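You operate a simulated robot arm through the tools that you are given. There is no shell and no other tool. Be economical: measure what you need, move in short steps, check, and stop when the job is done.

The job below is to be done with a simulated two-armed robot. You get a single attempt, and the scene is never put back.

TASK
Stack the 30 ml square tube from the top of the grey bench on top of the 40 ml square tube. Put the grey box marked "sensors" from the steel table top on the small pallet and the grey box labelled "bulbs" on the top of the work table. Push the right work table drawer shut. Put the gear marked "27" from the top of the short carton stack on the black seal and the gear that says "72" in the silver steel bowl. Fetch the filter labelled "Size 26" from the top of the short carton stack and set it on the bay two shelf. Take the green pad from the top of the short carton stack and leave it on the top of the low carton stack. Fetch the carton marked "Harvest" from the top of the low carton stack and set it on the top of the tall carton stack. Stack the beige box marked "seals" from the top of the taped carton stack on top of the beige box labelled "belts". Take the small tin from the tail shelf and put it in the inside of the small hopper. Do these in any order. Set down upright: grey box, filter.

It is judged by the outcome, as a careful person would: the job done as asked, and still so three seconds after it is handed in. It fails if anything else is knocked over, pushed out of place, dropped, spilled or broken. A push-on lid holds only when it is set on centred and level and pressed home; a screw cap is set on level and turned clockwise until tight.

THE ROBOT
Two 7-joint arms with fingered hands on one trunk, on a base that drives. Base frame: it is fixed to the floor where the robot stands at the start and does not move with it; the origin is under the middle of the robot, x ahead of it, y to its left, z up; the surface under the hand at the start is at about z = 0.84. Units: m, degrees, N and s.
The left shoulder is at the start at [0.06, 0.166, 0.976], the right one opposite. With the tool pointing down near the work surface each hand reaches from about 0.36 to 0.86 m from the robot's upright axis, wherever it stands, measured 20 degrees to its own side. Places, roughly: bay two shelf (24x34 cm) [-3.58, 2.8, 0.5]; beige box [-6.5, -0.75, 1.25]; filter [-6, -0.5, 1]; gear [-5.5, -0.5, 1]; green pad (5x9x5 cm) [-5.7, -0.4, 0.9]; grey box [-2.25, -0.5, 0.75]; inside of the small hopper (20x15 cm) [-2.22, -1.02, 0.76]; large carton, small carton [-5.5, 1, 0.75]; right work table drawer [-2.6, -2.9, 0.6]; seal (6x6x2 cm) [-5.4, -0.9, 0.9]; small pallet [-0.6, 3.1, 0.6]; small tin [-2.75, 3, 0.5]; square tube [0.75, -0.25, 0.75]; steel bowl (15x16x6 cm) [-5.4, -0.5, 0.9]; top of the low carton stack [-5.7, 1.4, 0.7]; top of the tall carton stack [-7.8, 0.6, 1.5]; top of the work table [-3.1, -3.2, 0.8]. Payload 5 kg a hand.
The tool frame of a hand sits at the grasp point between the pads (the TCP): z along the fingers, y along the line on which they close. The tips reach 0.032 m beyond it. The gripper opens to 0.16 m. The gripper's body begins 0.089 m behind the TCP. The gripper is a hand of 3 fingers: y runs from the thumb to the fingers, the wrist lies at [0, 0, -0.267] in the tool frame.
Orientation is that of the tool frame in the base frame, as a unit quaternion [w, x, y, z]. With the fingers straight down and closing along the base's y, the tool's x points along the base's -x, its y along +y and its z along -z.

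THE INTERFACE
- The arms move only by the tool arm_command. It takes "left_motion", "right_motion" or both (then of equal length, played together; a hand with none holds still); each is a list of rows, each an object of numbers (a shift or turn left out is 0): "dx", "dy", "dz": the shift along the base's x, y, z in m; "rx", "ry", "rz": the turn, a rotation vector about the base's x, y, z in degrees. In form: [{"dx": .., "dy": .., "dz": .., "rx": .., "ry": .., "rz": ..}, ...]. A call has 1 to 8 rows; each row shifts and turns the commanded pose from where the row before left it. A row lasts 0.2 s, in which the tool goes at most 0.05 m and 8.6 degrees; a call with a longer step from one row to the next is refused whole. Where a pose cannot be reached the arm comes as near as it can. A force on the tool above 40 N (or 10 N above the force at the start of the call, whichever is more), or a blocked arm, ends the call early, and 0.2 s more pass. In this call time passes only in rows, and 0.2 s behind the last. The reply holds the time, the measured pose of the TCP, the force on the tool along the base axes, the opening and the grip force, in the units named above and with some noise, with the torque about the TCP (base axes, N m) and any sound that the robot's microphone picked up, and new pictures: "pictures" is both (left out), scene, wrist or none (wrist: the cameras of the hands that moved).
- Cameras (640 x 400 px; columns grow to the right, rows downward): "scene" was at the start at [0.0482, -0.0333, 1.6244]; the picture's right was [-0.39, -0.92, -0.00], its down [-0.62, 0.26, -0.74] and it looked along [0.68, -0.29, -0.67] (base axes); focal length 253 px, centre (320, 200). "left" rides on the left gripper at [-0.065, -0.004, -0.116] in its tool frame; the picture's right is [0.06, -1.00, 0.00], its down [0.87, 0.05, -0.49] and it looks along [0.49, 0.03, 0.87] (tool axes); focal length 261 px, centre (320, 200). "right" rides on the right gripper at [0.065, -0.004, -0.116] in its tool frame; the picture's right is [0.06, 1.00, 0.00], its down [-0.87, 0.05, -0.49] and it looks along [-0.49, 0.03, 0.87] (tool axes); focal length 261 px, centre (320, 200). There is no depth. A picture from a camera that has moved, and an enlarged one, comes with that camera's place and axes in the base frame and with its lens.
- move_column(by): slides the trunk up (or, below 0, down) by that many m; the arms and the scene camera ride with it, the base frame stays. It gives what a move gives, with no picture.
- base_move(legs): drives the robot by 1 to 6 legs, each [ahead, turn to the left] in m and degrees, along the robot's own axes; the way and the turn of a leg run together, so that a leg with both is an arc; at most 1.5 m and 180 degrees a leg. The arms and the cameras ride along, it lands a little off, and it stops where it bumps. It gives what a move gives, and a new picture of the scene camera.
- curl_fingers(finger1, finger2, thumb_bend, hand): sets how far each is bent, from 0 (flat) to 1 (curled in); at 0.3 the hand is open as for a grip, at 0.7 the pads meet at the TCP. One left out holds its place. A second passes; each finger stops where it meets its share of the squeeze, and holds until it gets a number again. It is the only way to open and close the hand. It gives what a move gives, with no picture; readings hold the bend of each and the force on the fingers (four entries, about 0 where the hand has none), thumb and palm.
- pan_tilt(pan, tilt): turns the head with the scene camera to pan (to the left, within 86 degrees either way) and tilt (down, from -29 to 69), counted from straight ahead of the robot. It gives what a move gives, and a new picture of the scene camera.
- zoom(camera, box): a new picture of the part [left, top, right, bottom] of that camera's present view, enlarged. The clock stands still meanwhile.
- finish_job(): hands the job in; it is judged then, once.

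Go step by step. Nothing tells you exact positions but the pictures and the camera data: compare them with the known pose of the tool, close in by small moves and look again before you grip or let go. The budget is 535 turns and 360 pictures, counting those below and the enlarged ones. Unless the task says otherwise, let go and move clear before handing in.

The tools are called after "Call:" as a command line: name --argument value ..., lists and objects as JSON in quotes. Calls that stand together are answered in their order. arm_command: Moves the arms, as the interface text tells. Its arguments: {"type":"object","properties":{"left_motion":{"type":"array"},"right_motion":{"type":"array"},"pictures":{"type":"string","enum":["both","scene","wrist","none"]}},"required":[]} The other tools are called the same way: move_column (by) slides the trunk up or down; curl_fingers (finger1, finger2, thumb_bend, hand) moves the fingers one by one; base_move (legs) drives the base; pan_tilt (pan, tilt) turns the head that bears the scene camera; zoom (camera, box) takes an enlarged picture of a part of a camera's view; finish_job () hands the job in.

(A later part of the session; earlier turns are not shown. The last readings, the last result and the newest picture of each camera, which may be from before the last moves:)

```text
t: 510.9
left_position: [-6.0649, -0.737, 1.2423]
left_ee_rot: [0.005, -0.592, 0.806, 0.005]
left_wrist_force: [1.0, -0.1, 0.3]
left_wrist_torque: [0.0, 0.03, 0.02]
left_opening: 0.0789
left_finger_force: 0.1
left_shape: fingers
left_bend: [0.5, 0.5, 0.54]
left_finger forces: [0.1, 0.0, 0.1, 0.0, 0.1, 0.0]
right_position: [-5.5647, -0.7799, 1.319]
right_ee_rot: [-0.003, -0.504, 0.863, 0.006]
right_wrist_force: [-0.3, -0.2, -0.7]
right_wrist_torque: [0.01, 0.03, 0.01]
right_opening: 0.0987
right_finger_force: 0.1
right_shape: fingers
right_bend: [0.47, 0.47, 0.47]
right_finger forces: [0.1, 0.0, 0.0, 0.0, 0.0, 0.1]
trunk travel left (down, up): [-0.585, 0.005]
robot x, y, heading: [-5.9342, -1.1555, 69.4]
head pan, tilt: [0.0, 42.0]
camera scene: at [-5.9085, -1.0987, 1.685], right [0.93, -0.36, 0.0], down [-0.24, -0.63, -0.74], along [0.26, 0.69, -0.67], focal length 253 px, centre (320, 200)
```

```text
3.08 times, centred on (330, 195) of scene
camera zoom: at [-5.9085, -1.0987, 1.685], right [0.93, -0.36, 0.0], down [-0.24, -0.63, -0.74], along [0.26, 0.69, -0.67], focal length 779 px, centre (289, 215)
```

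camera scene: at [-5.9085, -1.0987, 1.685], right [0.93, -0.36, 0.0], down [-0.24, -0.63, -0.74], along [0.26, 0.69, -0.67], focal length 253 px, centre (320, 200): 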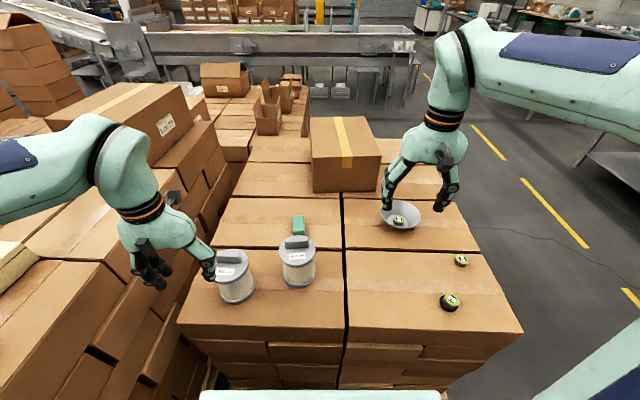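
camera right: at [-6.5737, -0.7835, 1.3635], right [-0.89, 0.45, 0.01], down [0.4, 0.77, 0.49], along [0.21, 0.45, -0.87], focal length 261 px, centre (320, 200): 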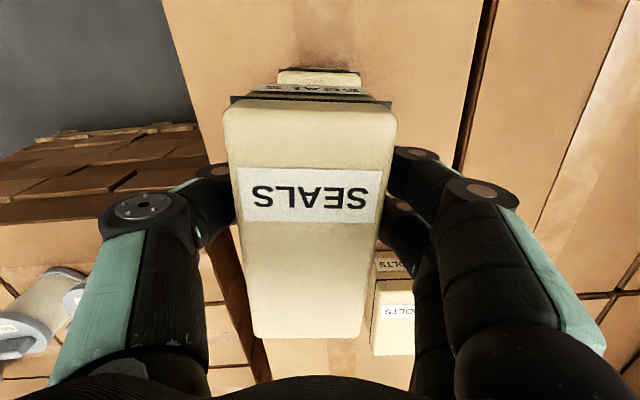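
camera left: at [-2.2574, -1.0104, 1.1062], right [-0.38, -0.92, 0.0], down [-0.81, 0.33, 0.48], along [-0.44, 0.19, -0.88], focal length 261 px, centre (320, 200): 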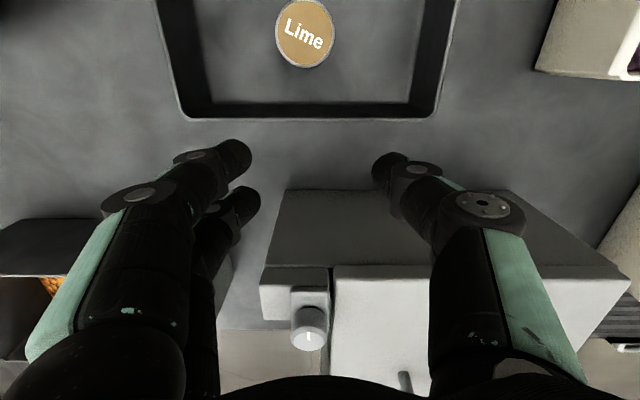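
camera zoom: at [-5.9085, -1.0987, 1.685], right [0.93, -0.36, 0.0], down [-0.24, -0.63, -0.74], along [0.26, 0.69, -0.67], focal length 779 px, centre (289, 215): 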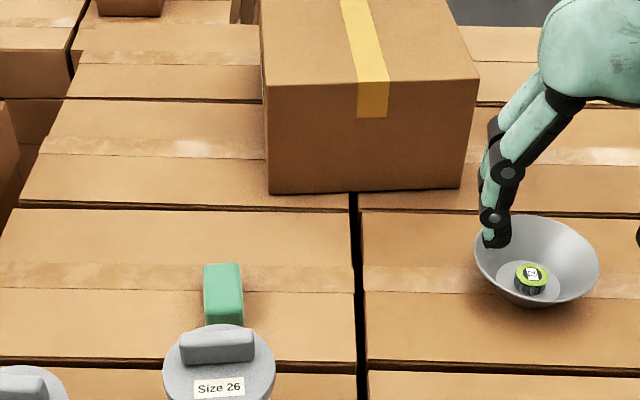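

Call:
arm_command --right_motion '[{"dx": -0.0248, "dy": 0.0363, "rz": 1}, {"dx": -0.0248, "dy": 0.0363, "rz": 1}, {"dx": -0.0248, "dy": 0.0363, "rz": 1}, {"dx": -0.0248, "dy": 0.0363, "rz": 1}, {"dx": -0.0248, "dy": 0.0363, "rz": 1}, {"dx": -0.0248, "dy": 0.0363, "rz": 1}, {"dx": -0.0248, "dy": 0.0363, "rz": 1}, {"dx": -0.0248, "dy": 0.0363, "rz": 1}]' --pictures "both"

```text
t: 512.7
left_position: [-6.0667, -0.7356, 1.2416]
left_ee_rot: [0.005, -0.591, 0.807, 0.004]
left_wrist_force: [-0.6, 0.4, -0.1]
left_wrist_torque: [-0.06, -0.04, 0.01]
left_opening: 0.0789
left_finger_force: 0.0
left_shape: fingers
left_bend: [0.5, 0.5, 0.54]
left_finger forces: [0.1, 0.0, 0.0, 0.0, 0.1, 0.1]
right_position: [-5.7728, -0.5161, 1.3142]
right_ee_rot: [-0.001, -0.562, 0.827, 0.009]
right_wrist_force: [-0.2, 0.1, 1.4]
right_wrist_torque: [-0.01, -0.05, 0.04]
right_opening: 0.0993
right_finger_force: 0.1
right_shape: fingers
right_bend: [0.47, 0.47, 0.47]
right_finger forces: [0.0, 0.1, 0.1, 0.0, 0.0, 0.1]
right hand out of reach, approached as far as the arm can: row 8
trunk travel left (down, up): [-0.585, 0.005]
robot x, y, heading: [-5.9304, -1.1517, 69.3]
head pan, tilt: [0.0, 42.0]
camera scene: at [-5.9123, -1.0968, 1.6852], right [0.93, -0.36, 0.0], down [-0.24, -0.63, -0.74], along [0.27, 0.69, -0.67], focal length 253 px, centre (320, 200)
camera right: at [-5.7907, -0.5791, 1.4281], right [-0.95, 0.31, 0.01], down [0.28, 0.82, 0.5], along [0.14, 0.48, -0.87], focal length 261 px, centre (320, 200)
```

scene: 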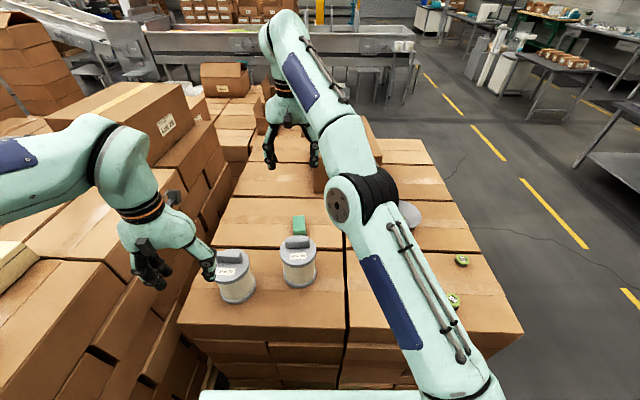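
right: 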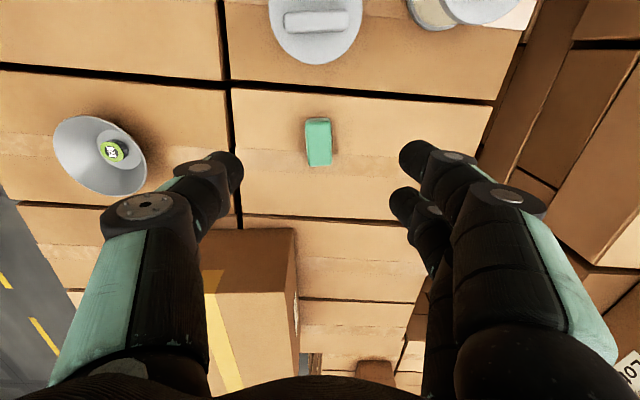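

Call:
arm_command --right_motion '[{"dz": -0.045, "rz": 2.5}, {"dz": -0.045, "rz": 2.5}, {"dz": -0.04}, {"dx": 0.0115, "dy": 0.0425}, {"dx": 0.0115, "dy": 0.0425}, {"dz": -0.045}, {"dz": -0.045}]' --pictures "wrist"

```text
t: 514.3
left_position: [-6.0639, -0.7371, 1.2416]
left_ee_rot: [0.004, -0.591, 0.807, 0.005]
left_wrist_force: [-0.1, 0.0, 0.0]
left_wrist_torque: [-0.03, 0.0, -0.01]
left_opening: 0.0787
left_finger_force: 0.1
left_shape: fingers
left_bend: [0.5, 0.5, 0.54]
left_finger forces: [0.0, 0.1, 0.0, 0.0, 0.1, 0.0]
right_position: [-5.7566, -0.4556, 1.0936]
right_ee_rot: [-0.003, -0.598, 0.801, 0.006]
right_wrist_force: [0.5, -0.7, -0.1]
right_wrist_torque: [-0.01, 0.01, 0.0]
right_opening: 0.0994
right_finger_force: 0.0
right_shape: fingers
right_bend: [0.47, 0.47, 0.47]
right_finger forces: [0.0, 0.0, 0.0, 0.0, 0.0, 0.0]
right hand out of reach, approached as far as the arm can: row 5
trunk travel left (down, up): [-0.585, 0.005]
robot x, y, heading: [-5.9302, -1.1489, 69.2]
head pan, tilt: [0.0, 42.0]
camera right: at [-5.7698, -0.5205, 1.2091], right [-0.97, 0.22, 0.01], down [0.2, 0.85, 0.49], along [0.1, 0.48, -0.87], focal length 261 px, centre (320, 200)
```

right: 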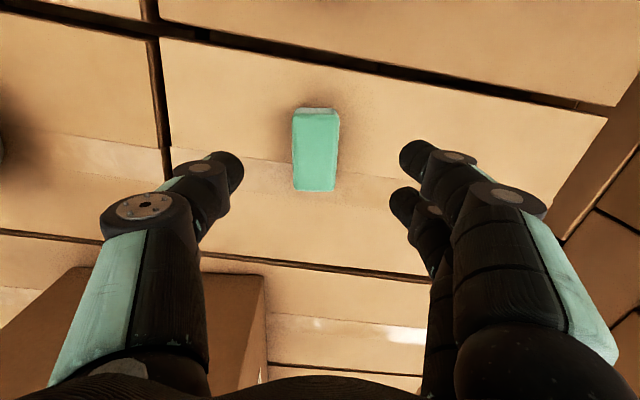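

Call:
arm_command --right_motion '[{"dz": -0.04}, {"dx": 0.005, "dy": 0.012, "dz": -0.035}, {"dx": 0.004, "dy": 0.011, "dz": -0.03}]' --pictures "wrist"

```text
t: 515.1
left_position: [-6.0646, -0.7366, 1.2406]
left_ee_rot: [0.003, -0.591, 0.807, 0.004]
left_wrist_force: [-0.3, -0.2, -0.3]
left_wrist_torque: [-0.04, -0.01, 0.01]
left_opening: 0.0786
left_finger_force: 0.0
left_shape: fingers
left_bend: [0.5, 0.5, 0.54]
left_finger forces: [0.0, 0.1, 0.0, 0.0, 0.0, 0.1]
right_position: [-5.748, -0.4338, 0.986]
right_ee_rot: [-0.002, -0.598, 0.801, 0.006]
right_wrist_force: [0.6, 0.1, -0.6]
right_wrist_torque: [-0.02, 0.01, 0.0]
right_opening: 0.0998
right_finger_force: 0.1
right_shape: fingers
right_bend: [0.47, 0.47, 0.47]
right_finger forces: [0.1, 0.0, 0.0, 0.1, 0.0, 0.0]
trunk travel left (down, up): [-0.585, 0.005]
robot x, y, heading: [-5.929, -1.1459, 69.3]
head pan, tilt: [0.0, 42.0]
camera right: at [-5.7603, -0.4978, 1.1017], right [-0.97, 0.22, 0.01], down [0.2, 0.85, 0.49], along [0.1, 0.48, -0.87], focal length 261 px, centre (320, 200)
```

right: 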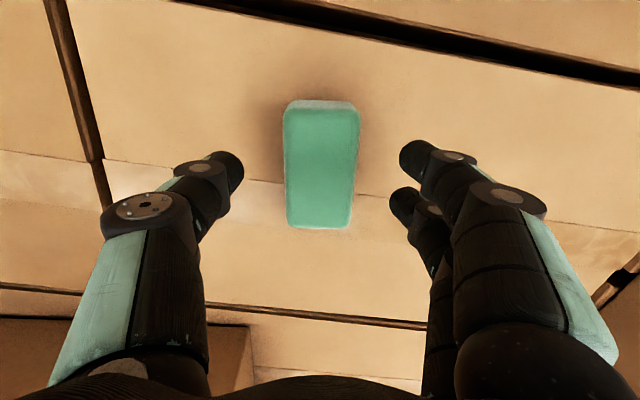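

Call:
arm_command --right_motion '[{"dz": -0.025}, {"dz": -0.013}]' --pictures "none"

Call:
curl_fingers --hand "right" --finger1 0.7 --finger2 0.7 --thumb_bend 0.7

Call:
arm_command --right_motion '[{"dz": 0.01}, {"dz": 0.03}, {"dz": 0.04}, {"dz": 0.045}, {"dz": 0.045}, {"dz": 0.04}, {"dz": 0.03}]' --pictures "wrist"

```text
t: 515.7
left_position: [-6.0641, -0.7375, 1.2428]
left_ee_rot: [0.004, -0.591, 0.807, 0.005]
left_wrist_force: [-0.2, 0.3, -0.9]
left_wrist_torque: [0.02, 0.0, -0.01]
left_opening: 0.0787
left_finger_force: 0.1
left_shape: fingers
left_bend: [0.5, 0.5, 0.54]
left_finger forces: [0.0, 0.0, 0.1, 0.0, 0.0, 0.0]
right_position: [-5.7462, -0.4343, 0.9496]
right_ee_rot: [-0.003, -0.6, 0.8, 0.006]
right_wrist_force: [-0.2, -0.3, 0.0]
right_wrist_torque: [0.01, 0.0, 0.0]
right_opening: 0.0994
right_finger_force: 0.0
right_shape: fingers
right_bend: [0.47, 0.47, 0.47]
right_finger forces: [0.0, 0.0, 0.1, 0.0, 0.1, 0.0]
trunk travel left (down, up): [-0.585, 0.005]
robot x, y, heading: [-5.9333, -1.1502, 69.1]
head pan, tilt: [0.0, 42.0]
```

```text
t: 516.7
left_position: [-6.0653, -0.7367, 1.242]
left_ee_rot: [0.004, -0.591, 0.807, 0.006]
left_wrist_force: [0.9, 0.8, 0.9]
left_wrist_torque: [-0.04, 0.01, 0.02]
left_opening: 0.0788
left_finger_force: 0.0
left_shape: fingers
left_bend: [0.5, 0.5, 0.54]
left_finger forces: [0.0, 0.0, 0.0, 0.0, 0.0, 0.0]
right_position: [-5.7487, -0.4335, 0.9484]
right_ee_rot: [-0.003, -0.599, 0.801, 0.005]
right_wrist_force: [-0.6, 0.3, -0.4]
right_wrist_torque: [-0.02, 0.02, 0.0]
right_opening: 0.0532
right_finger_force: 20.8
right_shape: fingers
right_bend: [0.6, 0.59, 0.63]
right_finger forces: [10.4, 10.4, 0.0, 0.0, 20.8, 0.1]
trunk travel left (down, up): [-0.585, 0.005]
robot x, y, heading: [-5.932, -1.1479, 69.2]
head pan, tilt: [0.0, 42.0]
```

```text
t: 518.3
left_position: [-6.0639, -0.7368, 1.2422]
left_ee_rot: [0.004, -0.59, 0.807, 0.005]
left_wrist_force: [0.9, -0.6, -0.2]
left_wrist_torque: [0.0, 0.01, -0.03]
left_opening: 0.0792
left_finger_force: 0.1
left_shape: fingers
left_bend: [0.5, 0.5, 0.54]
left_finger forces: [0.1, 0.1, 0.1, 0.1, 0.1, 0.1]
right_position: [-5.7678, -0.444, 1.1456]
right_ee_rot: [-0.003, -0.599, 0.801, 0.006]
right_wrist_force: [0.0, -0.5, -0.5]
right_wrist_torque: [0.01, -0.02, 0.02]
right_opening: 0.0529
right_finger_force: 20.3
right_shape: fingers
right_bend: [0.6, 0.59, 0.63]
right_finger forces: [10.2, 10.2, 0.1, 0.0, 20.3, 0.0]
right hand out of reach, approached as far as the arm can: row 5, 6, 7
trunk travel left (down, up): [-0.585, 0.005]
robot x, y, heading: [-5.9323, -1.1458, 69.2]
head pan, tilt: [0.0, 42.0]
camera right: at [-5.7786, -0.5098, 1.2614], right [-0.97, 0.22, 0.01], down [0.2, 0.85, 0.49], along [0.1, 0.49, -0.87], focal length 261 px, centre (320, 200)
```

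right: 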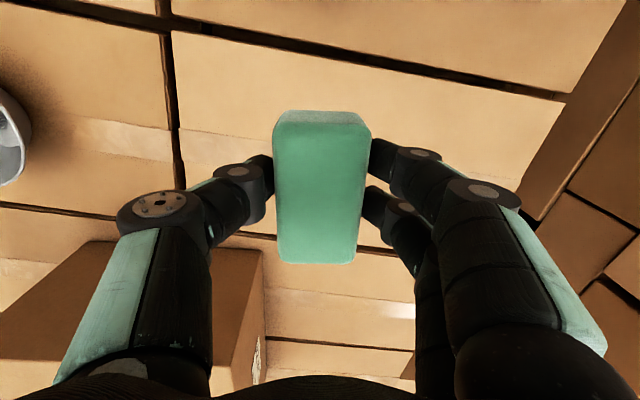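

Call:
arm_command --right_motion '[{"dx": 0.04, "dy": -0.015, "dz": 0.01}, {"dx": 0.04, "dy": -0.015, "dz": 0.01}, {"dx": 0.04, "dy": -0.02, "dz": 0.01}, {"dx": 0.025, "dy": -0.04, "dz": 0.01}, {"dx": 0.025, "dy": -0.04, "dz": 0.01}, {"dx": 0.02, "dy": -0.045}, {"dx": 0.02, "dy": -0.045}, {"dx": 0.02, "dy": -0.045}]' --pictures "scene"

```text
t: 520.1
left_position: [-6.0654, -0.7376, 1.2424]
left_ee_rot: [0.003, -0.591, 0.807, 0.005]
left_wrist_force: [-0.1, 0.7, -0.6]
left_wrist_torque: [0.0, -0.01, 0.05]
left_opening: 0.0792
left_finger_force: 0.0
left_shape: fingers
left_bend: [0.5, 0.5, 0.54]
left_finger forces: [0.0, 0.0, 0.0, 0.1, 0.0, 0.0]
right_position: [-5.5292, -0.5123, 1.2603]
right_ee_rot: [-0.004, -0.599, 0.801, 0.005]
right_wrist_force: [0.0, 0.1, -0.2]
right_wrist_torque: [0.02, 0.0, 0.01]
right_opening: 0.0526
right_finger_force: 20.5
right_shape: fingers
right_bend: [0.6, 0.59, 0.63]
right_finger forces: [10.1, 10.0, 0.1, 0.0, 20.1, 0.1]
right hand out of reach, approached as far as the arm can: row 1, 2, 3, 4, 5, 6, 7, 8
trunk travel left (down, up): [-0.585, 0.005]
robot x, y, heading: [-5.9297, -1.1496, 69.0]
head pan, tilt: [0.0, 42.0]
camera scene: at [-5.9092, -1.0986, 1.685], right [0.93, -0.36, 0.0], down [-0.24, -0.63, -0.74], along [0.26, 0.69, -0.67], focal length 253 px, centre (320, 200)
```

scene: 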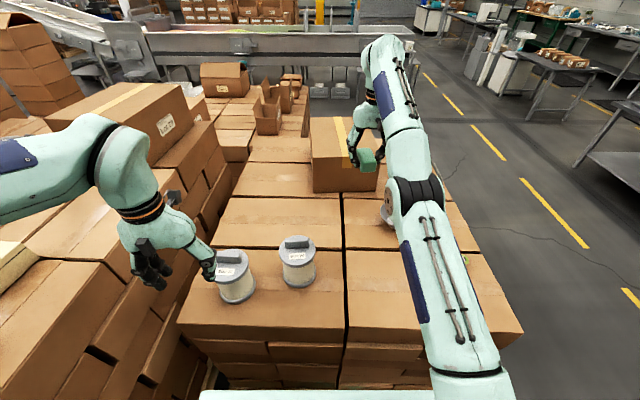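

Call:
arm_command --right_motion '[{"dy": -0.045, "dz": -0.02}, {"dy": -0.045, "dz": -0.01}, {"dy": -0.045}, {"dy": -0.045}, {"dy": -0.045}]' --pictures "none"

```text
t: 521.3
left_position: [-6.0636, -0.7377, 1.2412]
left_ee_rot: [0.003, -0.591, 0.807, 0.005]
left_wrist_force: [-0.4, -0.8, 0.7]
left_wrist_torque: [0.0, 0.02, 0.0]
left_opening: 0.0789
left_finger_force: 0.0
left_shape: fingers
left_bend: [0.5, 0.5, 0.54]
left_finger forces: [0.0, 0.1, 0.0, 0.0, 0.0, 0.0]
right_position: [-5.5162, -0.523, 1.2721]
right_ee_rot: [-0.004, -0.599, 0.801, 0.006]
right_wrist_force: [0.3, -0.2, -0.3]
right_wrist_torque: [0.0, -0.05, 0.01]
right_opening: 0.0527
right_finger_force: 20.4
right_shape: fingers
right_bend: [0.6, 0.59, 0.63]
right_finger forces: [10.1, 10.0, 0.0, 0.0, 20.1, 0.1]
right hand out of reach, approached as far as the arm can: row 1, 2, 3, 4, 5
trunk travel left (down, up): [-0.585, 0.005]
robot x, y, heading: [-5.9319, -1.1481, 69.1]
head pan, tilt: [0.0, 42.0]
```

Call:
arm_command --right_motion '[{"dz": -0.03}, {"dz": -0.03}, {"dz": -0.03}]' --pictures "scene"

```text
t: 522.1
left_position: [-6.0648, -0.7367, 1.2411]
left_ee_rot: [0.003, -0.591, 0.807, 0.004]
left_wrist_force: [-0.6, 0.3, -0.1]
left_wrist_torque: [-0.05, 0.04, -0.01]
left_opening: 0.0787
left_finger_force: 0.0
left_shape: fingers
left_bend: [0.5, 0.5, 0.54]
left_finger forces: [0.1, 0.0, 0.1, 0.0, 0.1, 0.0]
right_position: [-5.5027, -0.4895, 1.1953]
right_ee_rot: [-0.005, -0.598, 0.801, 0.004]
right_wrist_force: [-0.5, 0.1, -1.1]
right_wrist_torque: [-0.04, 0.01, 0.01]
right_opening: 0.0528
right_finger_force: 19.7
right_shape: fingers
right_bend: [0.6, 0.59, 0.63]
right_finger forces: [10.1, 10.0, 0.1, 0.0, 20.2, 0.0]
right hand out of reach, approached as far as the arm can: row 1, 2, 3
trunk travel left (down, up): [-0.585, 0.005]
robot x, y, heading: [-5.9277, -1.1428, 69.5]
head pan, tilt: [0.0, 42.0]
camera scene: at [-5.909, -1.0976, 1.685], right [0.93, -0.36, 0.0], down [-0.24, -0.63, -0.74], along [0.26, 0.69, -0.67], focal length 253 px, centre (320, 200)
```

scene: 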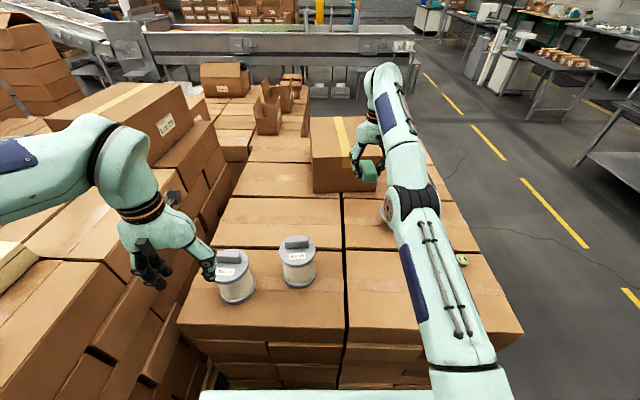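

The arm seems straightened out and stuck. I'll swing it to the right and tilt slightly to free the elbow.

Call:
arm_command --right_motion '[{"dx": 0.03, "dz": 0.03}, {"dx": 0.04, "dz": 0.02}, {"dx": 0.04, "dz": 0.02}, {"dx": 0.04}, {"dx": 0.04}]' --pictures "none"

```text
t: 523.3
left_position: [-6.0645, -0.7389, 1.2436]
left_ee_rot: [0.005, -0.591, 0.807, 0.006]
left_wrist_force: [-0.1, -0.5, 0.3]
left_wrist_torque: [0.07, 0.01, 0.03]
left_opening: 0.079
left_finger_force: 0.2
left_shape: fingers
left_bend: [0.5, 0.5, 0.54]
left_finger forces: [0.0, 0.0, 0.0, 0.0, 0.1, 0.0]
right_position: [-5.426, -0.5184, 1.2003]
right_ee_rot: [-0.002, -0.599, 0.801, 0.006]
right_wrist_force: [-0.1, -1.2, 1.5]
right_wrist_torque: [0.08, 0.01, -0.02]
right_opening: 0.0525
right_finger_force: 19.7
right_shape: fingers
right_bend: [0.6, 0.59, 0.64]
right_finger forces: [9.9, 9.8, 0.0, 0.0, 19.8, 0.1]
right hand out of reach, approached as far as the arm can: row 1, 2, 3, 4, 5
trunk travel left (down, up): [-0.585, 0.005]
robot x, y, heading: [-5.9299, -1.1498, 69.3]
head pan, tilt: [0.0, 42.0]
```

Call:
arm_command --right_motion '[{"rx": 7.5, "ry": -2.8}, {"rx": 7.5, "ry": -2.8}, {"rx": 7.5, "ry": -2.8}]' --pictures "scene"

```text
t: 524.1
left_position: [-6.0649, -0.7377, 1.2422]
left_ee_rot: [0.005, -0.591, 0.807, 0.004]
left_wrist_force: [-0.8, -0.2, 0.6]
left_wrist_torque: [-0.01, 0.02, 0.04]
left_opening: 0.0791
left_finger_force: 0.0
left_shape: fingers
left_bend: [0.5, 0.5, 0.54]
left_finger forces: [0.0, 0.1, 0.1, 0.1, 0.0, 0.0]
right_position: [-5.3863, -0.4262, 1.2385]
right_ee_rot: [0.172, -0.586, 0.783, 0.118]
right_wrist_force: [0.7, 1.1, -1.0]
right_wrist_torque: [0.01, 0.02, -0.03]
right_opening: 0.0526
right_finger_force: 19.9
right_shape: fingers
right_bend: [0.6, 0.59, 0.64]
right_finger forces: [9.9, 9.9, 0.0, 0.0, 19.5, 0.1]
right hand out of reach, approached as far as the arm can: row 1, 2, 3
trunk travel left (down, up): [-0.585, 0.005]
robot x, y, heading: [-5.9276, -1.1497, 69.0]
head pan, tilt: [0.0, 42.0]
camera scene: at [-5.9093, -1.0985, 1.685], right [0.93, -0.36, 0.0], down [-0.24, -0.63, -0.74], along [0.26, 0.69, -0.67], focal length 253 px, centre (320, 200)
```

scene: 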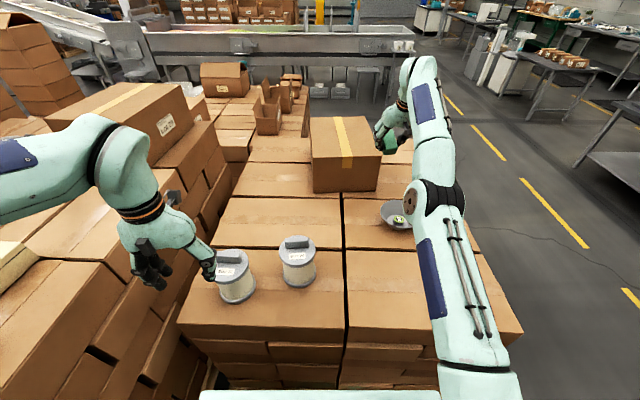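

Call:
arm_command --right_motion '[{"rx": -7.5, "ry": 2.8, "dx": 0.03, "dy": -0.03}, {"rx": -7.5, "ry": 2.8, "dx": 0.03, "dy": -0.03}, {"rx": -7.5, "ry": 2.8, "dx": 0.03, "dy": -0.03}, {"dx": 0.025, "dy": -0.035}, {"dx": 0.025, "dy": -0.035}, {"dx": 0.02, "dy": -0.04}, {"dx": 0.02, "dy": -0.04}, {"dx": 0.02, "dy": -0.04}]' --pictures "none"

```text
t: 525.9
left_position: [-6.0645, -0.7396, 1.2426]
left_ee_rot: [0.004, -0.591, 0.807, 0.005]
left_wrist_force: [-0.3, -0.6, 0.1]
left_wrist_torque: [0.03, 0.0, 0.02]
left_opening: 0.079
left_finger_force: 0.1
left_shape: fingers
left_bend: [0.5, 0.5, 0.54]
left_finger forces: [0.0, 0.0, 0.0, 0.0, 0.0, 0.0]
right_position: [-5.2695, -0.7628, 1.2438]
right_ee_rot: [-0.002, -0.599, 0.801, 0.008]
right_wrist_force: [0.4, -0.4, 0.0]
right_wrist_torque: [0.01, 0.0, 0.03]
right_opening: 0.0523
right_finger_force: 19.2
right_shape: fingers
right_bend: [0.6, 0.59, 0.64]
right_finger forces: [9.5, 9.5, 0.0, 0.0, 19.0, 0.0]
right hand out of reach, approached as far as the arm can: row 1, 2, 3
trunk travel left (down, up): [-0.585, 0.005]
robot x, y, heading: [-5.9292, -1.1496, 69.2]
head pan, tilt: [0.0, 42.0]
```

Freed. Now tuck the right hand with the pad.

Call:
arm_command --right_motion '[{"dx": -0.042, "dy": -0.0095}, {"dx": -0.042, "dy": -0.0095}, {"dx": -0.042, "dy": -0.0095}, {"dx": -0.042, "dy": -0.0095}, {"dx": -0.035, "dy": -0.0095}, {"dx": -0.035, "dy": -0.0095}]' --pictures "scene"

```text
t: 527.3
left_position: [-6.0644, -0.7362, 1.2411]
left_ee_rot: [0.004, -0.59, 0.807, 0.004]
left_wrist_force: [0.1, -0.1, 0.2]
left_wrist_torque: [0.02, 0.01, 0.01]
left_opening: 0.0789
left_finger_force: 0.0
left_shape: fingers
left_bend: [0.5, 0.5, 0.54]
left_finger forces: [0.1, 0.1, 0.0, 0.0, 0.0, 0.0]
right_position: [-5.5097, -0.8177, 1.245]
right_ee_rot: [-0.002, -0.598, 0.801, 0.006]
right_wrist_force: [0.2, -0.8, -0.4]
right_wrist_torque: [0.02, -0.02, -0.04]
right_opening: 0.0522
right_finger_force: 19.5
right_shape: fingers
right_bend: [0.6, 0.59, 0.64]
right_finger forces: [9.6, 9.4, 0.0, 0.0, 19.1, 0.0]
trunk travel left (down, up): [-0.585, 0.005]
robot x, y, heading: [-5.9273, -1.1505, 69.4]
head pan, tilt: [0.0, 42.0]
camera scene: at [-5.9103, -1.0992, 1.6851], right [0.93, -0.36, 0.0], down [-0.24, -0.63, -0.74], along [0.26, 0.69, -0.67], focal length 253 px, centre (320, 200)
```

scene: 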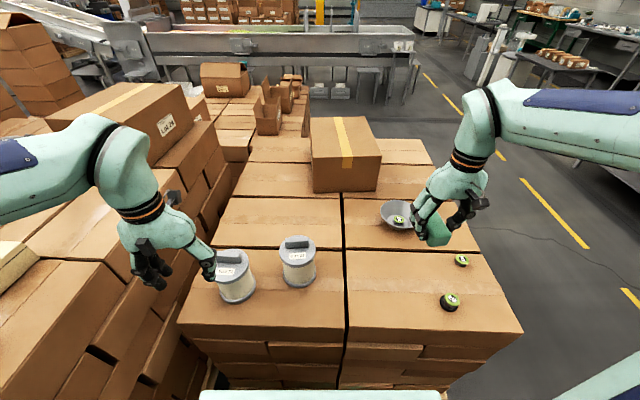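

Call:
arm_command --left_motion '[{"rz": -8.2, "dx": 0.02, "dy": 0.005}, {"rz": -8.2, "dx": 0.02, "dy": 0.005}, {"rz": -8.2, "dx": 0.02, "dy": 0.005}, {"rz": -8.2, "dx": 0.02, "dy": 0.005}, {"rz": -8.2, "dx": 0.02, "dy": 0.005}, {"rz": -8.2, "dx": 0.02, "dy": 0.005}, {"rz": -8.2, "dx": 0.02, "dy": 0.005}, {"rz": -8.2, "dx": 0.02, "dy": 0.005}]' --pictures "none"

Call:
arm_command --left_motion '[{"rz": -8.2, "dx": 0.025, "dy": 0.015}, {"rz": -8.2, "dx": 0.025, "dy": 0.015}, {"rz": -8.2, "dx": 0.025, "dy": 0.012}]' --pictures "both"

```text
t: 529.1
left_position: [-5.9034, -0.696, 1.2419]
left_ee_rot: [0.004, -0.058, 0.998, 0.001]
left_wrist_force: [0.1, 1.0, 0.4]
left_wrist_torque: [0.0, 0.0, 0.01]
left_opening: 0.0792
left_finger_force: 0.0
left_shape: fingers
left_bend: [0.5, 0.5, 0.54]
left_finger forces: [0.0, 0.1, 0.0, 0.1, 0.0, 0.0]
right_position: [-5.506, -0.8157, 1.2437]
right_ee_rot: [-0.004, -0.599, 0.801, 0.006]
right_wrist_force: [0.4, -0.6, -0.1]
right_wrist_torque: [-0.01, 0.01, 0.01]
right_opening: 0.0522
right_finger_force: 19.1
right_shape: fingers
right_bend: [0.6, 0.59, 0.64]
right_finger forces: [9.5, 9.6, 0.1, 0.1, 18.9, 0.0]
trunk travel left (down, up): [-0.585, 0.005]
robot x, y, heading: [-5.9323, -1.1497, 69.2]
head pan, tilt: [0.0, 42.0]
```

```text
t: 529.9
left_position: [-5.8281, -0.6544, 1.2408]
left_ee_rot: [0.006, 0.156, 0.988, 0.0]
left_wrist_force: [0.6, -0.1, -0.4]
left_wrist_torque: [-0.02, 0.05, -0.01]
left_opening: 0.0791
left_finger_force: 0.0
left_shape: fingers
left_bend: [0.5, 0.5, 0.54]
left_finger forces: [0.1, 0.0, 0.0, 0.0, 0.0, 0.0]
right_position: [-5.507, -0.8152, 1.2437]
right_ee_rot: [-0.004, -0.598, 0.801, 0.006]
right_wrist_force: [0.0, 0.5, -0.4]
right_wrist_torque: [0.01, 0.02, -0.01]
right_opening: 0.052
right_finger_force: 19.3
right_shape: fingers
right_bend: [0.6, 0.59, 0.64]
right_finger forces: [9.6, 9.4, 0.1, 0.0, 19.1, 0.0]
trunk travel left (down, up): [-0.585, 0.005]
robot x, y, heading: [-5.9284, -1.151, 69.4]
head pan, tilt: [0.0, 42.0]
camera scene: at [-5.9076, -1.0978, 1.685], right [0.93, -0.36, 0.0], down [-0.24, -0.63, -0.74], along [0.26, 0.69, -0.67], focal length 253 px, centre (320, 200)
camera left: at [-5.7689, -0.6777, 1.3578], right [-0.37, -0.93, 0.0], down [-0.82, 0.32, 0.48], along [-0.45, 0.18, -0.88], focal length 261 px, centre (320, 200)
```

scene: 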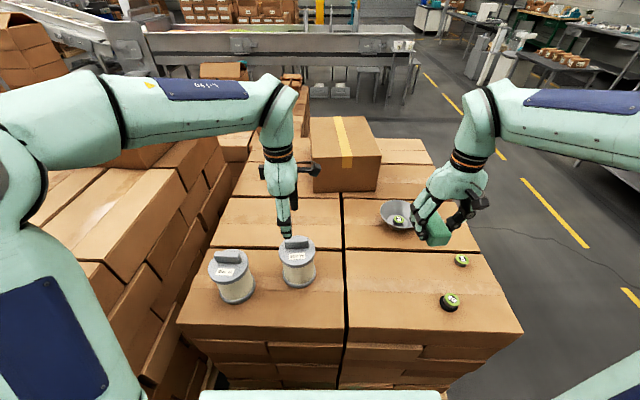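
left: 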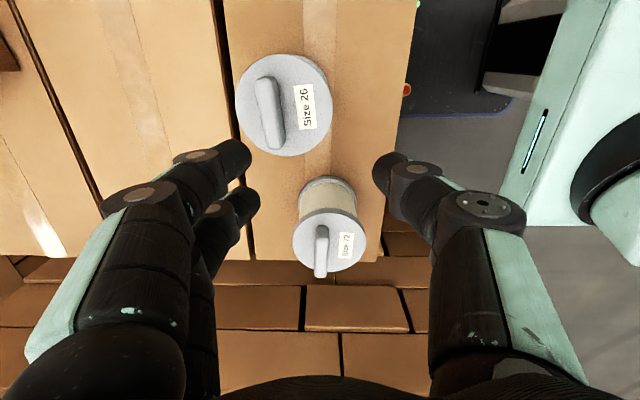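

Call:
arm_command --left_motion '[{"dx": 0.016, "dy": 0.02, "dz": -0.02}, {"dx": 0.016, "dy": 0.02, "dz": -0.03}, {"dz": -0.03}]' --pictures "both"

```text
t: 530.7
left_position: [-5.7974, -0.6144, 1.1603]
left_ee_rot: [0.006, 0.155, 0.988, 0.001]
left_wrist_force: [-0.5, 0.5, -0.1]
left_wrist_torque: [-0.02, -0.04, 0.04]
left_opening: 0.0792
left_finger_force: 0.0
left_shape: fingers
left_bend: [0.5, 0.5, 0.54]
left_finger forces: [0.0, 0.1, 0.0, 0.0, 0.0, 0.1]
right_position: [-5.5073, -0.8154, 1.2435]
right_ee_rot: [-0.004, -0.6, 0.8, 0.006]
right_wrist_force: [-0.4, -0.6, -0.5]
right_wrist_torque: [-0.05, 0.0, 0.05]
right_opening: 0.0522
right_finger_force: 19.2
right_shape: fingers
right_bend: [0.6, 0.59, 0.64]
right_finger forces: [9.6, 9.4, 0.0, 0.1, 19.0, 0.0]
trunk travel left (down, up): [-0.585, 0.005]
robot x, y, heading: [-5.9302, -1.1455, 69.0]
head pan, tilt: [0.0, 42.0]
camera scene: at [-5.9091, -1.0984, 1.6851], right [0.93, -0.36, 0.0], down [-0.24, -0.63, -0.74], along [0.26, 0.69, -0.67], focal length 253 px, centre (320, 200)
camera left: at [-5.738, -0.6382, 1.278], right [-0.36, -0.93, 0.0], down [-0.82, 0.32, 0.48], along [-0.45, 0.18, -0.88], focal length 261 px, centre (320, 200)
```

scene: 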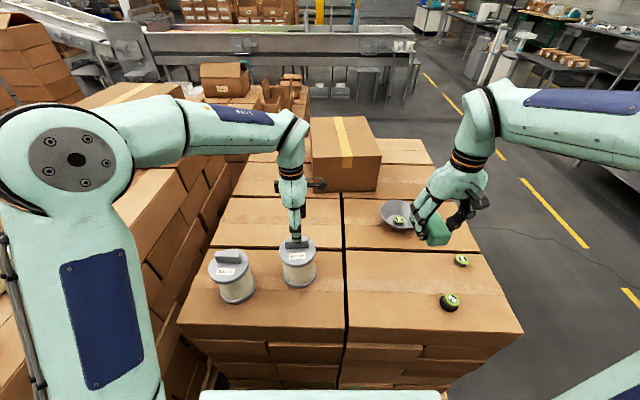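
left: 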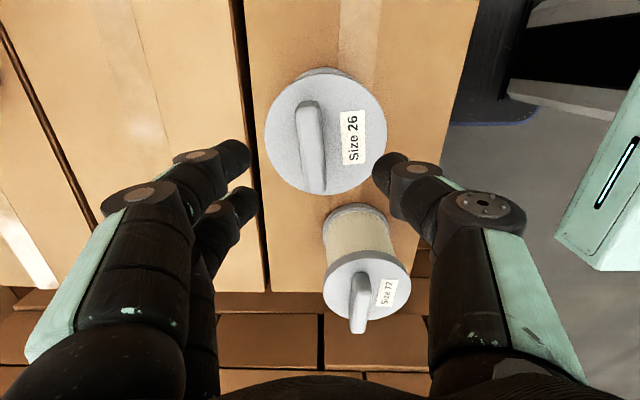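

Call:
arm_command --left_motion '[{"dx": 0.002, "dy": 0.0055, "dz": -0.03}, {"dz": -0.025}]' --pictures "wrist"

Call:
zoom --camera "scene" --box '[250, 180, 350, 300]'

```text
t: 531.3
left_position: [-5.797, -0.6093, 1.1084]
left_ee_rot: [0.005, 0.155, 0.988, 0.001]
left_wrist_force: [-0.2, -0.1, 0.4]
left_wrist_torque: [0.0, 0.0, -0.03]
left_opening: 0.0787
left_finger_force: 0.0
left_shape: fingers
left_bend: [0.5, 0.5, 0.54]
left_finger forces: [0.0, 0.0, 0.0, 0.1, 0.0, 0.0]
right_position: [-5.5075, -0.8162, 1.2451]
right_ee_rot: [-0.003, -0.599, 0.801, 0.005]
right_wrist_force: [0.3, 0.5, -0.6]
right_wrist_torque: [-0.01, 0.0, 0.03]
right_opening: 0.0519
right_finger_force: 18.8
right_shape: fingers
right_bend: [0.6, 0.59, 0.64]
right_finger forces: [9.6, 9.6, 0.0, 0.0, 19.1, 0.0]
trunk travel left (down, up): [-0.585, 0.005]
robot x, y, heading: [-5.9298, -1.1446, 69.2]
head pan, tilt: [0.0, 42.0]
camera left: at [-5.7372, -0.633, 1.2252], right [-0.36, -0.93, 0.0], down [-0.82, 0.32, 0.48], along [-0.45, 0.18, -0.88], focal length 261 px, centre (320, 200)
```

left: 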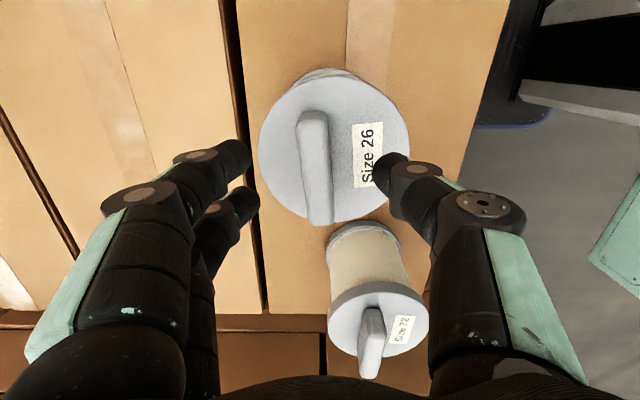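

```text
3.33 times, centred on (300, 240) of scene
camera zoom: at [-5.9094, -1.0987, 1.6851], right [0.93, -0.36, 0.0], down [-0.24, -0.63, -0.74], along [0.26, 0.69, -0.67], focal length 844 px, centre (387, 67)
```

zoom: 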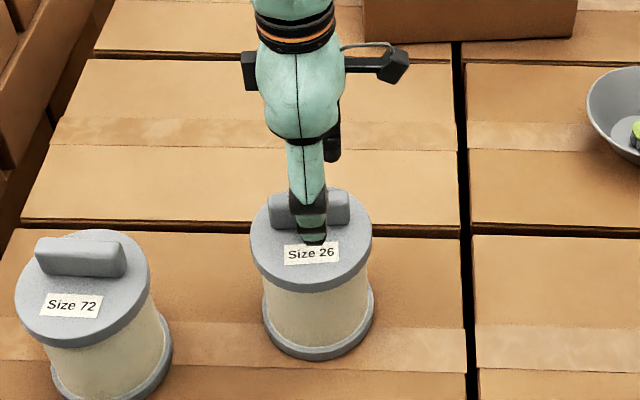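

Call:
arm_command --left_motion '[{"dz": -0.025}, {"dz": -0.017}]' --pictures "wrist"

```text
t: 531.9
left_position: [-5.7938, -0.6079, 1.0775]
left_ee_rot: [0.01, 0.152, 0.988, 0.006]
left_wrist_force: [-3.2, -0.4, 18.5]
left_wrist_torque: [-0.87, 0.56, -0.13]
left_opening: 0.0811
left_finger_force: 9.3
left_shape: fingers
left_bend: [0.5, 0.5, 0.54]
left_finger forces: [0.0, 0.1, 0.0, 0.0, 18.2, 0.0]
right_position: [-5.5069, -0.8165, 1.244]
right_ee_rot: [-0.003, -0.599, 0.801, 0.007]
right_wrist_force: [1.0, 0.0, -1.0]
right_wrist_torque: [-0.06, 0.04, 0.03]
right_opening: 0.0521
right_finger_force: 19.5
right_shape: fingers
right_bend: [0.6, 0.59, 0.64]
right_finger forces: [9.6, 9.5, 0.0, 0.0, 19.1, 0.0]
trunk travel left (down, up): [-0.585, 0.005]
robot x, y, heading: [-5.9306, -1.1459, 69.3]
head pan, tilt: [0.0, 42.0]
stopped in row 2 (left hand): the force on the tool passed its limit at 58 N (the readings are from after the stop); the commanded pose is now the measured one
camera left: at [-5.736, -0.632, 1.1938], right [-0.36, -0.93, -0.02], down [-0.82, 0.31, 0.48], along [-0.44, 0.19, -0.88], focal length 261 px, centre (320, 200)
```

left: 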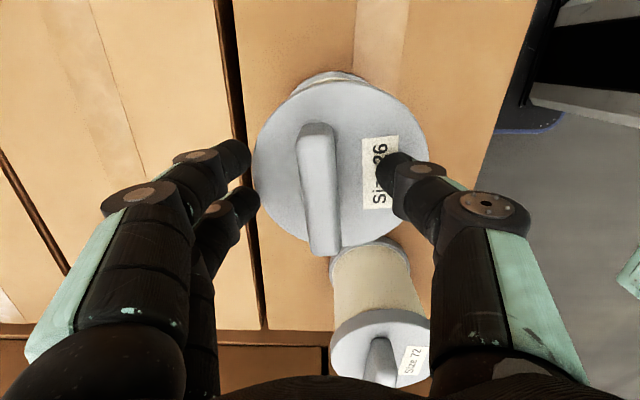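

Call:
arm_command --left_motion '[{"dz": 0.006}]' --pictures "none"

Call:
curl_fingers --hand "left" --finger1 0.75 --finger2 0.75 --thumb_bend 0.75

Call:
arm_command --left_motion '[{"dz": 0.01}, {"dz": 0.02}, {"dz": 0.03}]' --pictures "both"

```text
t: 532.3
left_position: [-5.7947, -0.6071, 1.0791]
left_ee_rot: [0.009, 0.154, 0.988, 0.004]
left_wrist_force: [0.1, 0.2, -0.3]
left_wrist_torque: [0.02, 0.01, -0.04]
left_opening: 0.0792
left_finger_force: 0.0
left_shape: fingers
left_bend: [0.5, 0.5, 0.54]
left_finger forces: [0.0, 0.0, 0.1, 0.0, 0.1, 0.1]
right_position: [-5.5073, -0.8152, 1.2421]
right_ee_rot: [-0.002, -0.599, 0.801, 0.006]
right_wrist_force: [-0.2, 0.1, 0.6]
right_wrist_torque: [0.01, 0.0, 0.01]
right_opening: 0.0522
right_finger_force: 19.3
right_shape: fingers
right_bend: [0.6, 0.59, 0.64]
right_finger forces: [9.6, 9.5, 0.1, 0.1, 19.1, 0.0]
trunk travel left (down, up): [-0.585, 0.005]
robot x, y, heading: [-5.9305, -1.1508, 69.1]
head pan, tilt: [0.0, 42.0]
```

```text
t: 533.3
left_position: [-5.7939, -0.6075, 1.0794]
left_ee_rot: [0.009, 0.154, 0.988, 0.005]
left_wrist_force: [0.3, 0.9, -0.1]
left_wrist_torque: [0.0, 0.02, 0.03]
left_opening: 0.0252
left_finger_force: 16.4
left_shape: fingers
left_bend: [0.67, 0.67, 0.68]
left_finger forces: [8.4, 7.9, 0.0, 0.1, 16.3, 0.1]
right_position: [-5.5065, -0.8153, 1.2441]
right_ee_rot: [-0.003, -0.599, 0.801, 0.005]
right_wrist_force: [-0.6, 0.0, -0.6]
right_wrist_torque: [0.0, 0.0, 0.0]
right_opening: 0.0523
right_finger_force: 18.7
right_shape: fingers
right_bend: [0.6, 0.59, 0.64]
right_finger forces: [9.6, 9.5, 0.0, 0.0, 19.1, 0.0]
trunk travel left (down, up): [-0.585, 0.005]
robot x, y, heading: [-5.9294, -1.1501, 69.5]
head pan, tilt: [0.0, 42.0]
```

```text
t: 534.1
left_position: [-5.7951, -0.6093, 1.1402]
left_ee_rot: [0.009, 0.154, 0.988, 0.005]
left_wrist_force: [0.5, 0.0, -2.6]
left_wrist_torque: [0.02, 0.01, 0.03]
left_opening: 0.0253
left_finger_force: 16.1
left_shape: fingers
left_bend: [0.67, 0.67, 0.68]
left_finger forces: [8.4, 7.8, 0.1, 0.0, 16.4, 0.0]
right_position: [-5.5084, -0.8164, 1.2447]
right_ee_rot: [-0.002, -0.6, 0.8, 0.005]
right_wrist_force: [0.6, 0.2, -0.8]
right_wrist_torque: [0.0, -0.04, 0.02]
right_opening: 0.052
right_finger_force: 19.1
right_shape: fingers
right_bend: [0.6, 0.59, 0.64]
right_finger forces: [9.6, 9.6, 0.1, 0.0, 19.1, 0.1]
trunk travel left (down, up): [-0.585, 0.005]
robot x, y, heading: [-5.9302, -1.1502, 69.0]
head pan, tilt: [0.0, 42.0]
camera scene: at [-5.9094, -1.099, 1.685], right [0.93, -0.35, 0.0], down [-0.24, -0.63, -0.74], along [0.26, 0.69, -0.67], focal length 253 px, centre (320, 200)
camera left: at [-5.7366, -0.6334, 1.2583], right [-0.36, -0.93, -0.01], down [-0.82, 0.31, 0.48], along [-0.44, 0.18, -0.88], focal length 261 px, centre (320, 200)
```

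scene: 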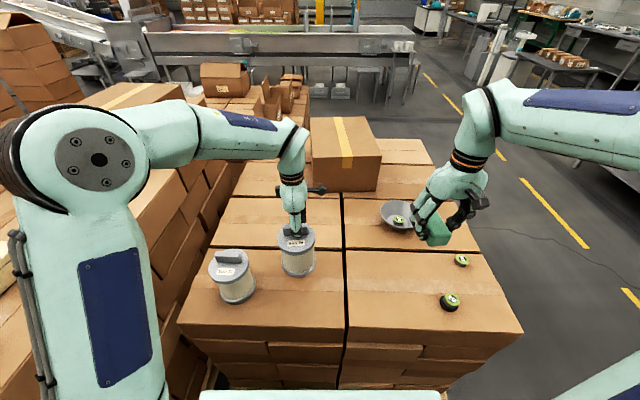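
left: 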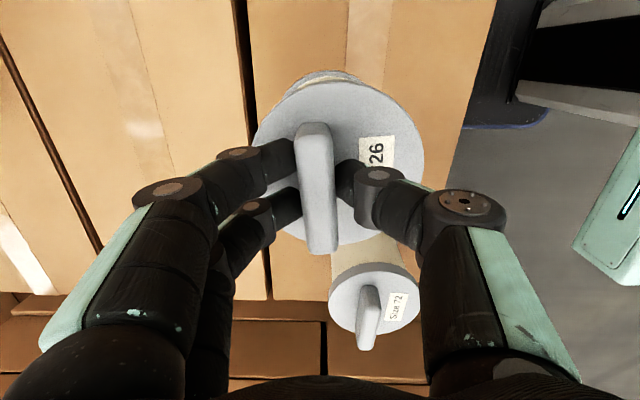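

Call:
arm_command --left_motion '[{"dx": 0.015, "dy": -0.005, "dz": 0.04}, {"dx": 0.015, "dy": -0.005, "dz": 0.04}, {"dx": 0.01, "dy": -0.005, "dz": 0.03}, {"dx": -0.012, "dy": -0.042}, {"dx": -0.015, "dy": -0.042}, {"dx": -0.015, "dy": -0.042}, {"dx": -0.015, "dy": -0.042}]' --pictures "scene"

```text
t: 535.7
left_position: [-5.8115, -0.7922, 1.2509]
left_ee_rot: [0.009, 0.154, 0.988, 0.005]
left_wrist_force: [-1.1, 0.5, -1.8]
left_wrist_torque: [0.1, -0.04, 0.02]
left_opening: 0.0253
left_finger_force: 16.3
left_shape: fingers
left_bend: [0.68, 0.67, 0.69]
left_finger forces: [8.7, 8.1, 0.0, 0.0, 16.6, 0.0]
right_position: [-5.5078, -0.8158, 1.2442]
right_ee_rot: [-0.003, -0.599, 0.801, 0.006]
right_wrist_force: [-0.6, -0.6, 0.1]
right_wrist_torque: [0.01, -0.01, 0.02]
right_opening: 0.0523
right_finger_force: 19.1
right_shape: fingers
right_bend: [0.6, 0.59, 0.64]
right_finger forces: [9.6, 9.5, 0.0, 0.0, 19.0, 0.1]
trunk travel left (down, up): [-0.585, 0.005]
robot x, y, heading: [-5.9303, -1.1491, 69.2]
head pan, tilt: [0.0, 42.0]
camera scene: at [-5.9098, -1.0993, 1.6851], right [0.93, -0.35, 0.0], down [-0.24, -0.63, -0.74], along [0.26, 0.7, -0.67], focal length 253 px, centre (320, 200)
```

scene: 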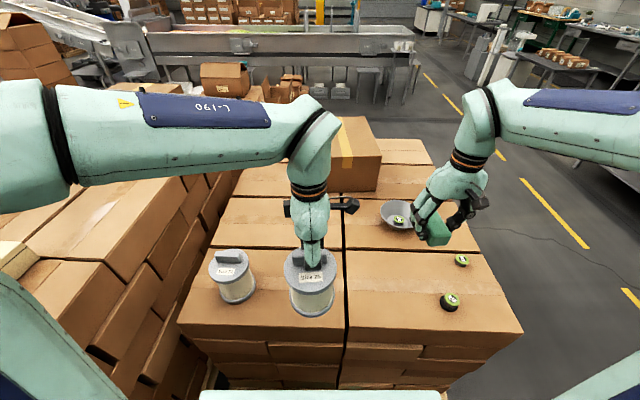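

Both items are held. I'll back off and drive round to the east side of the low carton stack.

Call:
base_move --legs '[[-0.45, 0], [0, -76], [0.8, 0], [0.8, 0], [0, 81], [1.5, 0]]'

Call:
base_move --legs '[[0.4, 0], [0, 80]]'

```text
t: 560.2
left_position: [-3.9912, 0.0514, 1.2491]
left_ee_rot: [0.009, 0.117, 0.993, 0.005]
left_wrist_force: [-0.4, 0.6, -2.0]
left_wrist_torque: [0.01, -0.01, -0.01]
left_opening: 0.025
left_finger_force: 15.7
left_shape: fingers
left_bend: [0.68, 0.67, 0.69]
left_finger forces: [8.1, 7.5, 0.1, 0.0, 15.6, 0.0]
right_position: [-3.6874, 0.0491, 1.2439]
right_ee_rot: [-0.003, -0.628, 0.778, 0.007]
right_wrist_force: [0.7, -0.3, -0.2]
right_wrist_torque: [-0.02, 0.0, 0.0]
right_opening: 0.0521
right_finger_force: 18.4
right_shape: fingers
right_bend: [0.6, 0.59, 0.64]
right_finger forces: [9.3, 9.2, 0.0, 0.1, 18.4, 0.1]
trunk travel left (down, up): [-0.585, 0.005]
robot x, y, heading: [-4.0809, -0.3148, 73.5]
head pan, tilt: [0.0, 42.0]
camera scene: at [-4.0668, -0.263, 1.685], right [0.96, -0.28, 0.0], down [-0.19, -0.64, -0.74], along [0.21, 0.71, -0.67], focal length 253 px, centre (320, 200)
```

scene: 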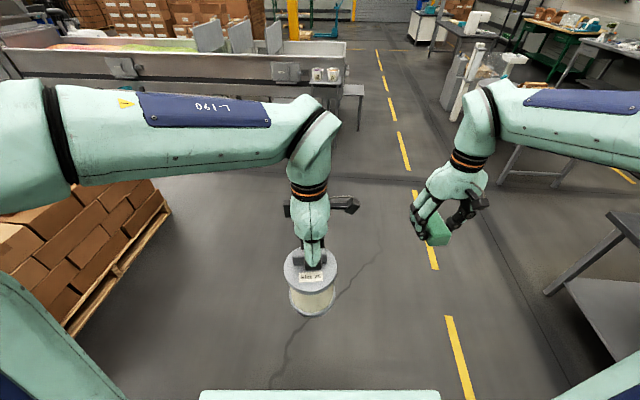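

```text
t: 566.1
left_position: [-4.3145, 0.2173, 1.2498]
left_ee_rot: [0.003, -0.545, 0.838, 0.009]
left_wrist_force: [-0.8, -0.2, -2.8]
left_wrist_torque: [0.02, 0.05, 0.02]
left_opening: 0.0246
left_finger_force: 15.2
left_shape: fingers
left_bend: [0.68, 0.68, 0.69]
left_finger forces: [8.0, 7.5, 0.1, 0.1, 15.4, 0.0]
right_position: [-4.2559, 0.5159, 1.2441]
right_ee_rot: [0.006, 0.98, -0.197, -0.003]
right_wrist_force: [0.1, 0.2, 0.0]
right_wrist_torque: [-0.01, -0.01, 0.01]
right_opening: 0.0518
right_finger_force: 17.7
right_shape: fingers
right_bend: [0.6, 0.59, 0.64]
right_finger forces: [9.1, 9.0, 0.0, 0.0, 17.9, 0.0]
trunk travel left (down, up): [-0.585, 0.005]
robot x, y, heading: [-3.9711, 0.0551, 152.9]
head pan, tilt: [0.0, 42.0]
camera scene: at [-4.0192, 0.0841, 1.685], right [0.46, 0.89, 0.0], down [0.6, -0.3, -0.74], along [-0.66, 0.34, -0.67], focal length 253 px, centre (320, 200)
```

scene: 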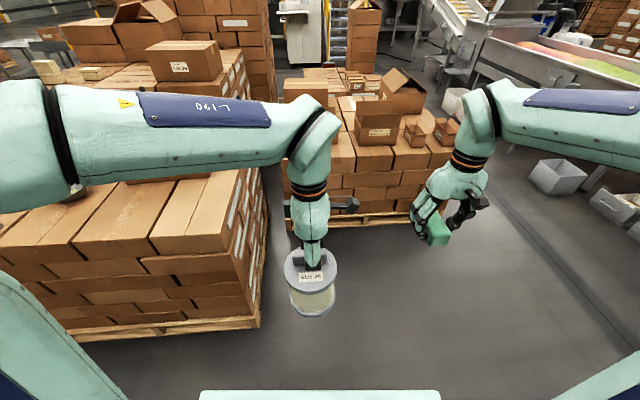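

Call:
zoom --camera "scene" --box '[270, 60, 480, 230]'

```text
2.35 times, centred on (375, 145) of scene
camera zoom: at [-4.0192, 0.0841, 1.685], right [0.46, 0.89, 0.0], down [0.6, -0.3, -0.74], along [-0.66, 0.34, -0.67], focal length 596 px, centre (191, 329)
```

zoom: 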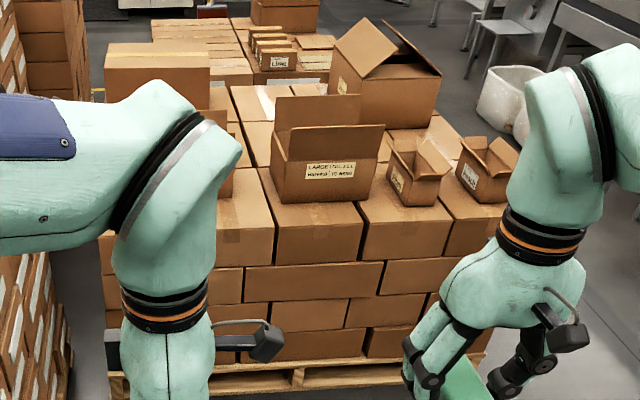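

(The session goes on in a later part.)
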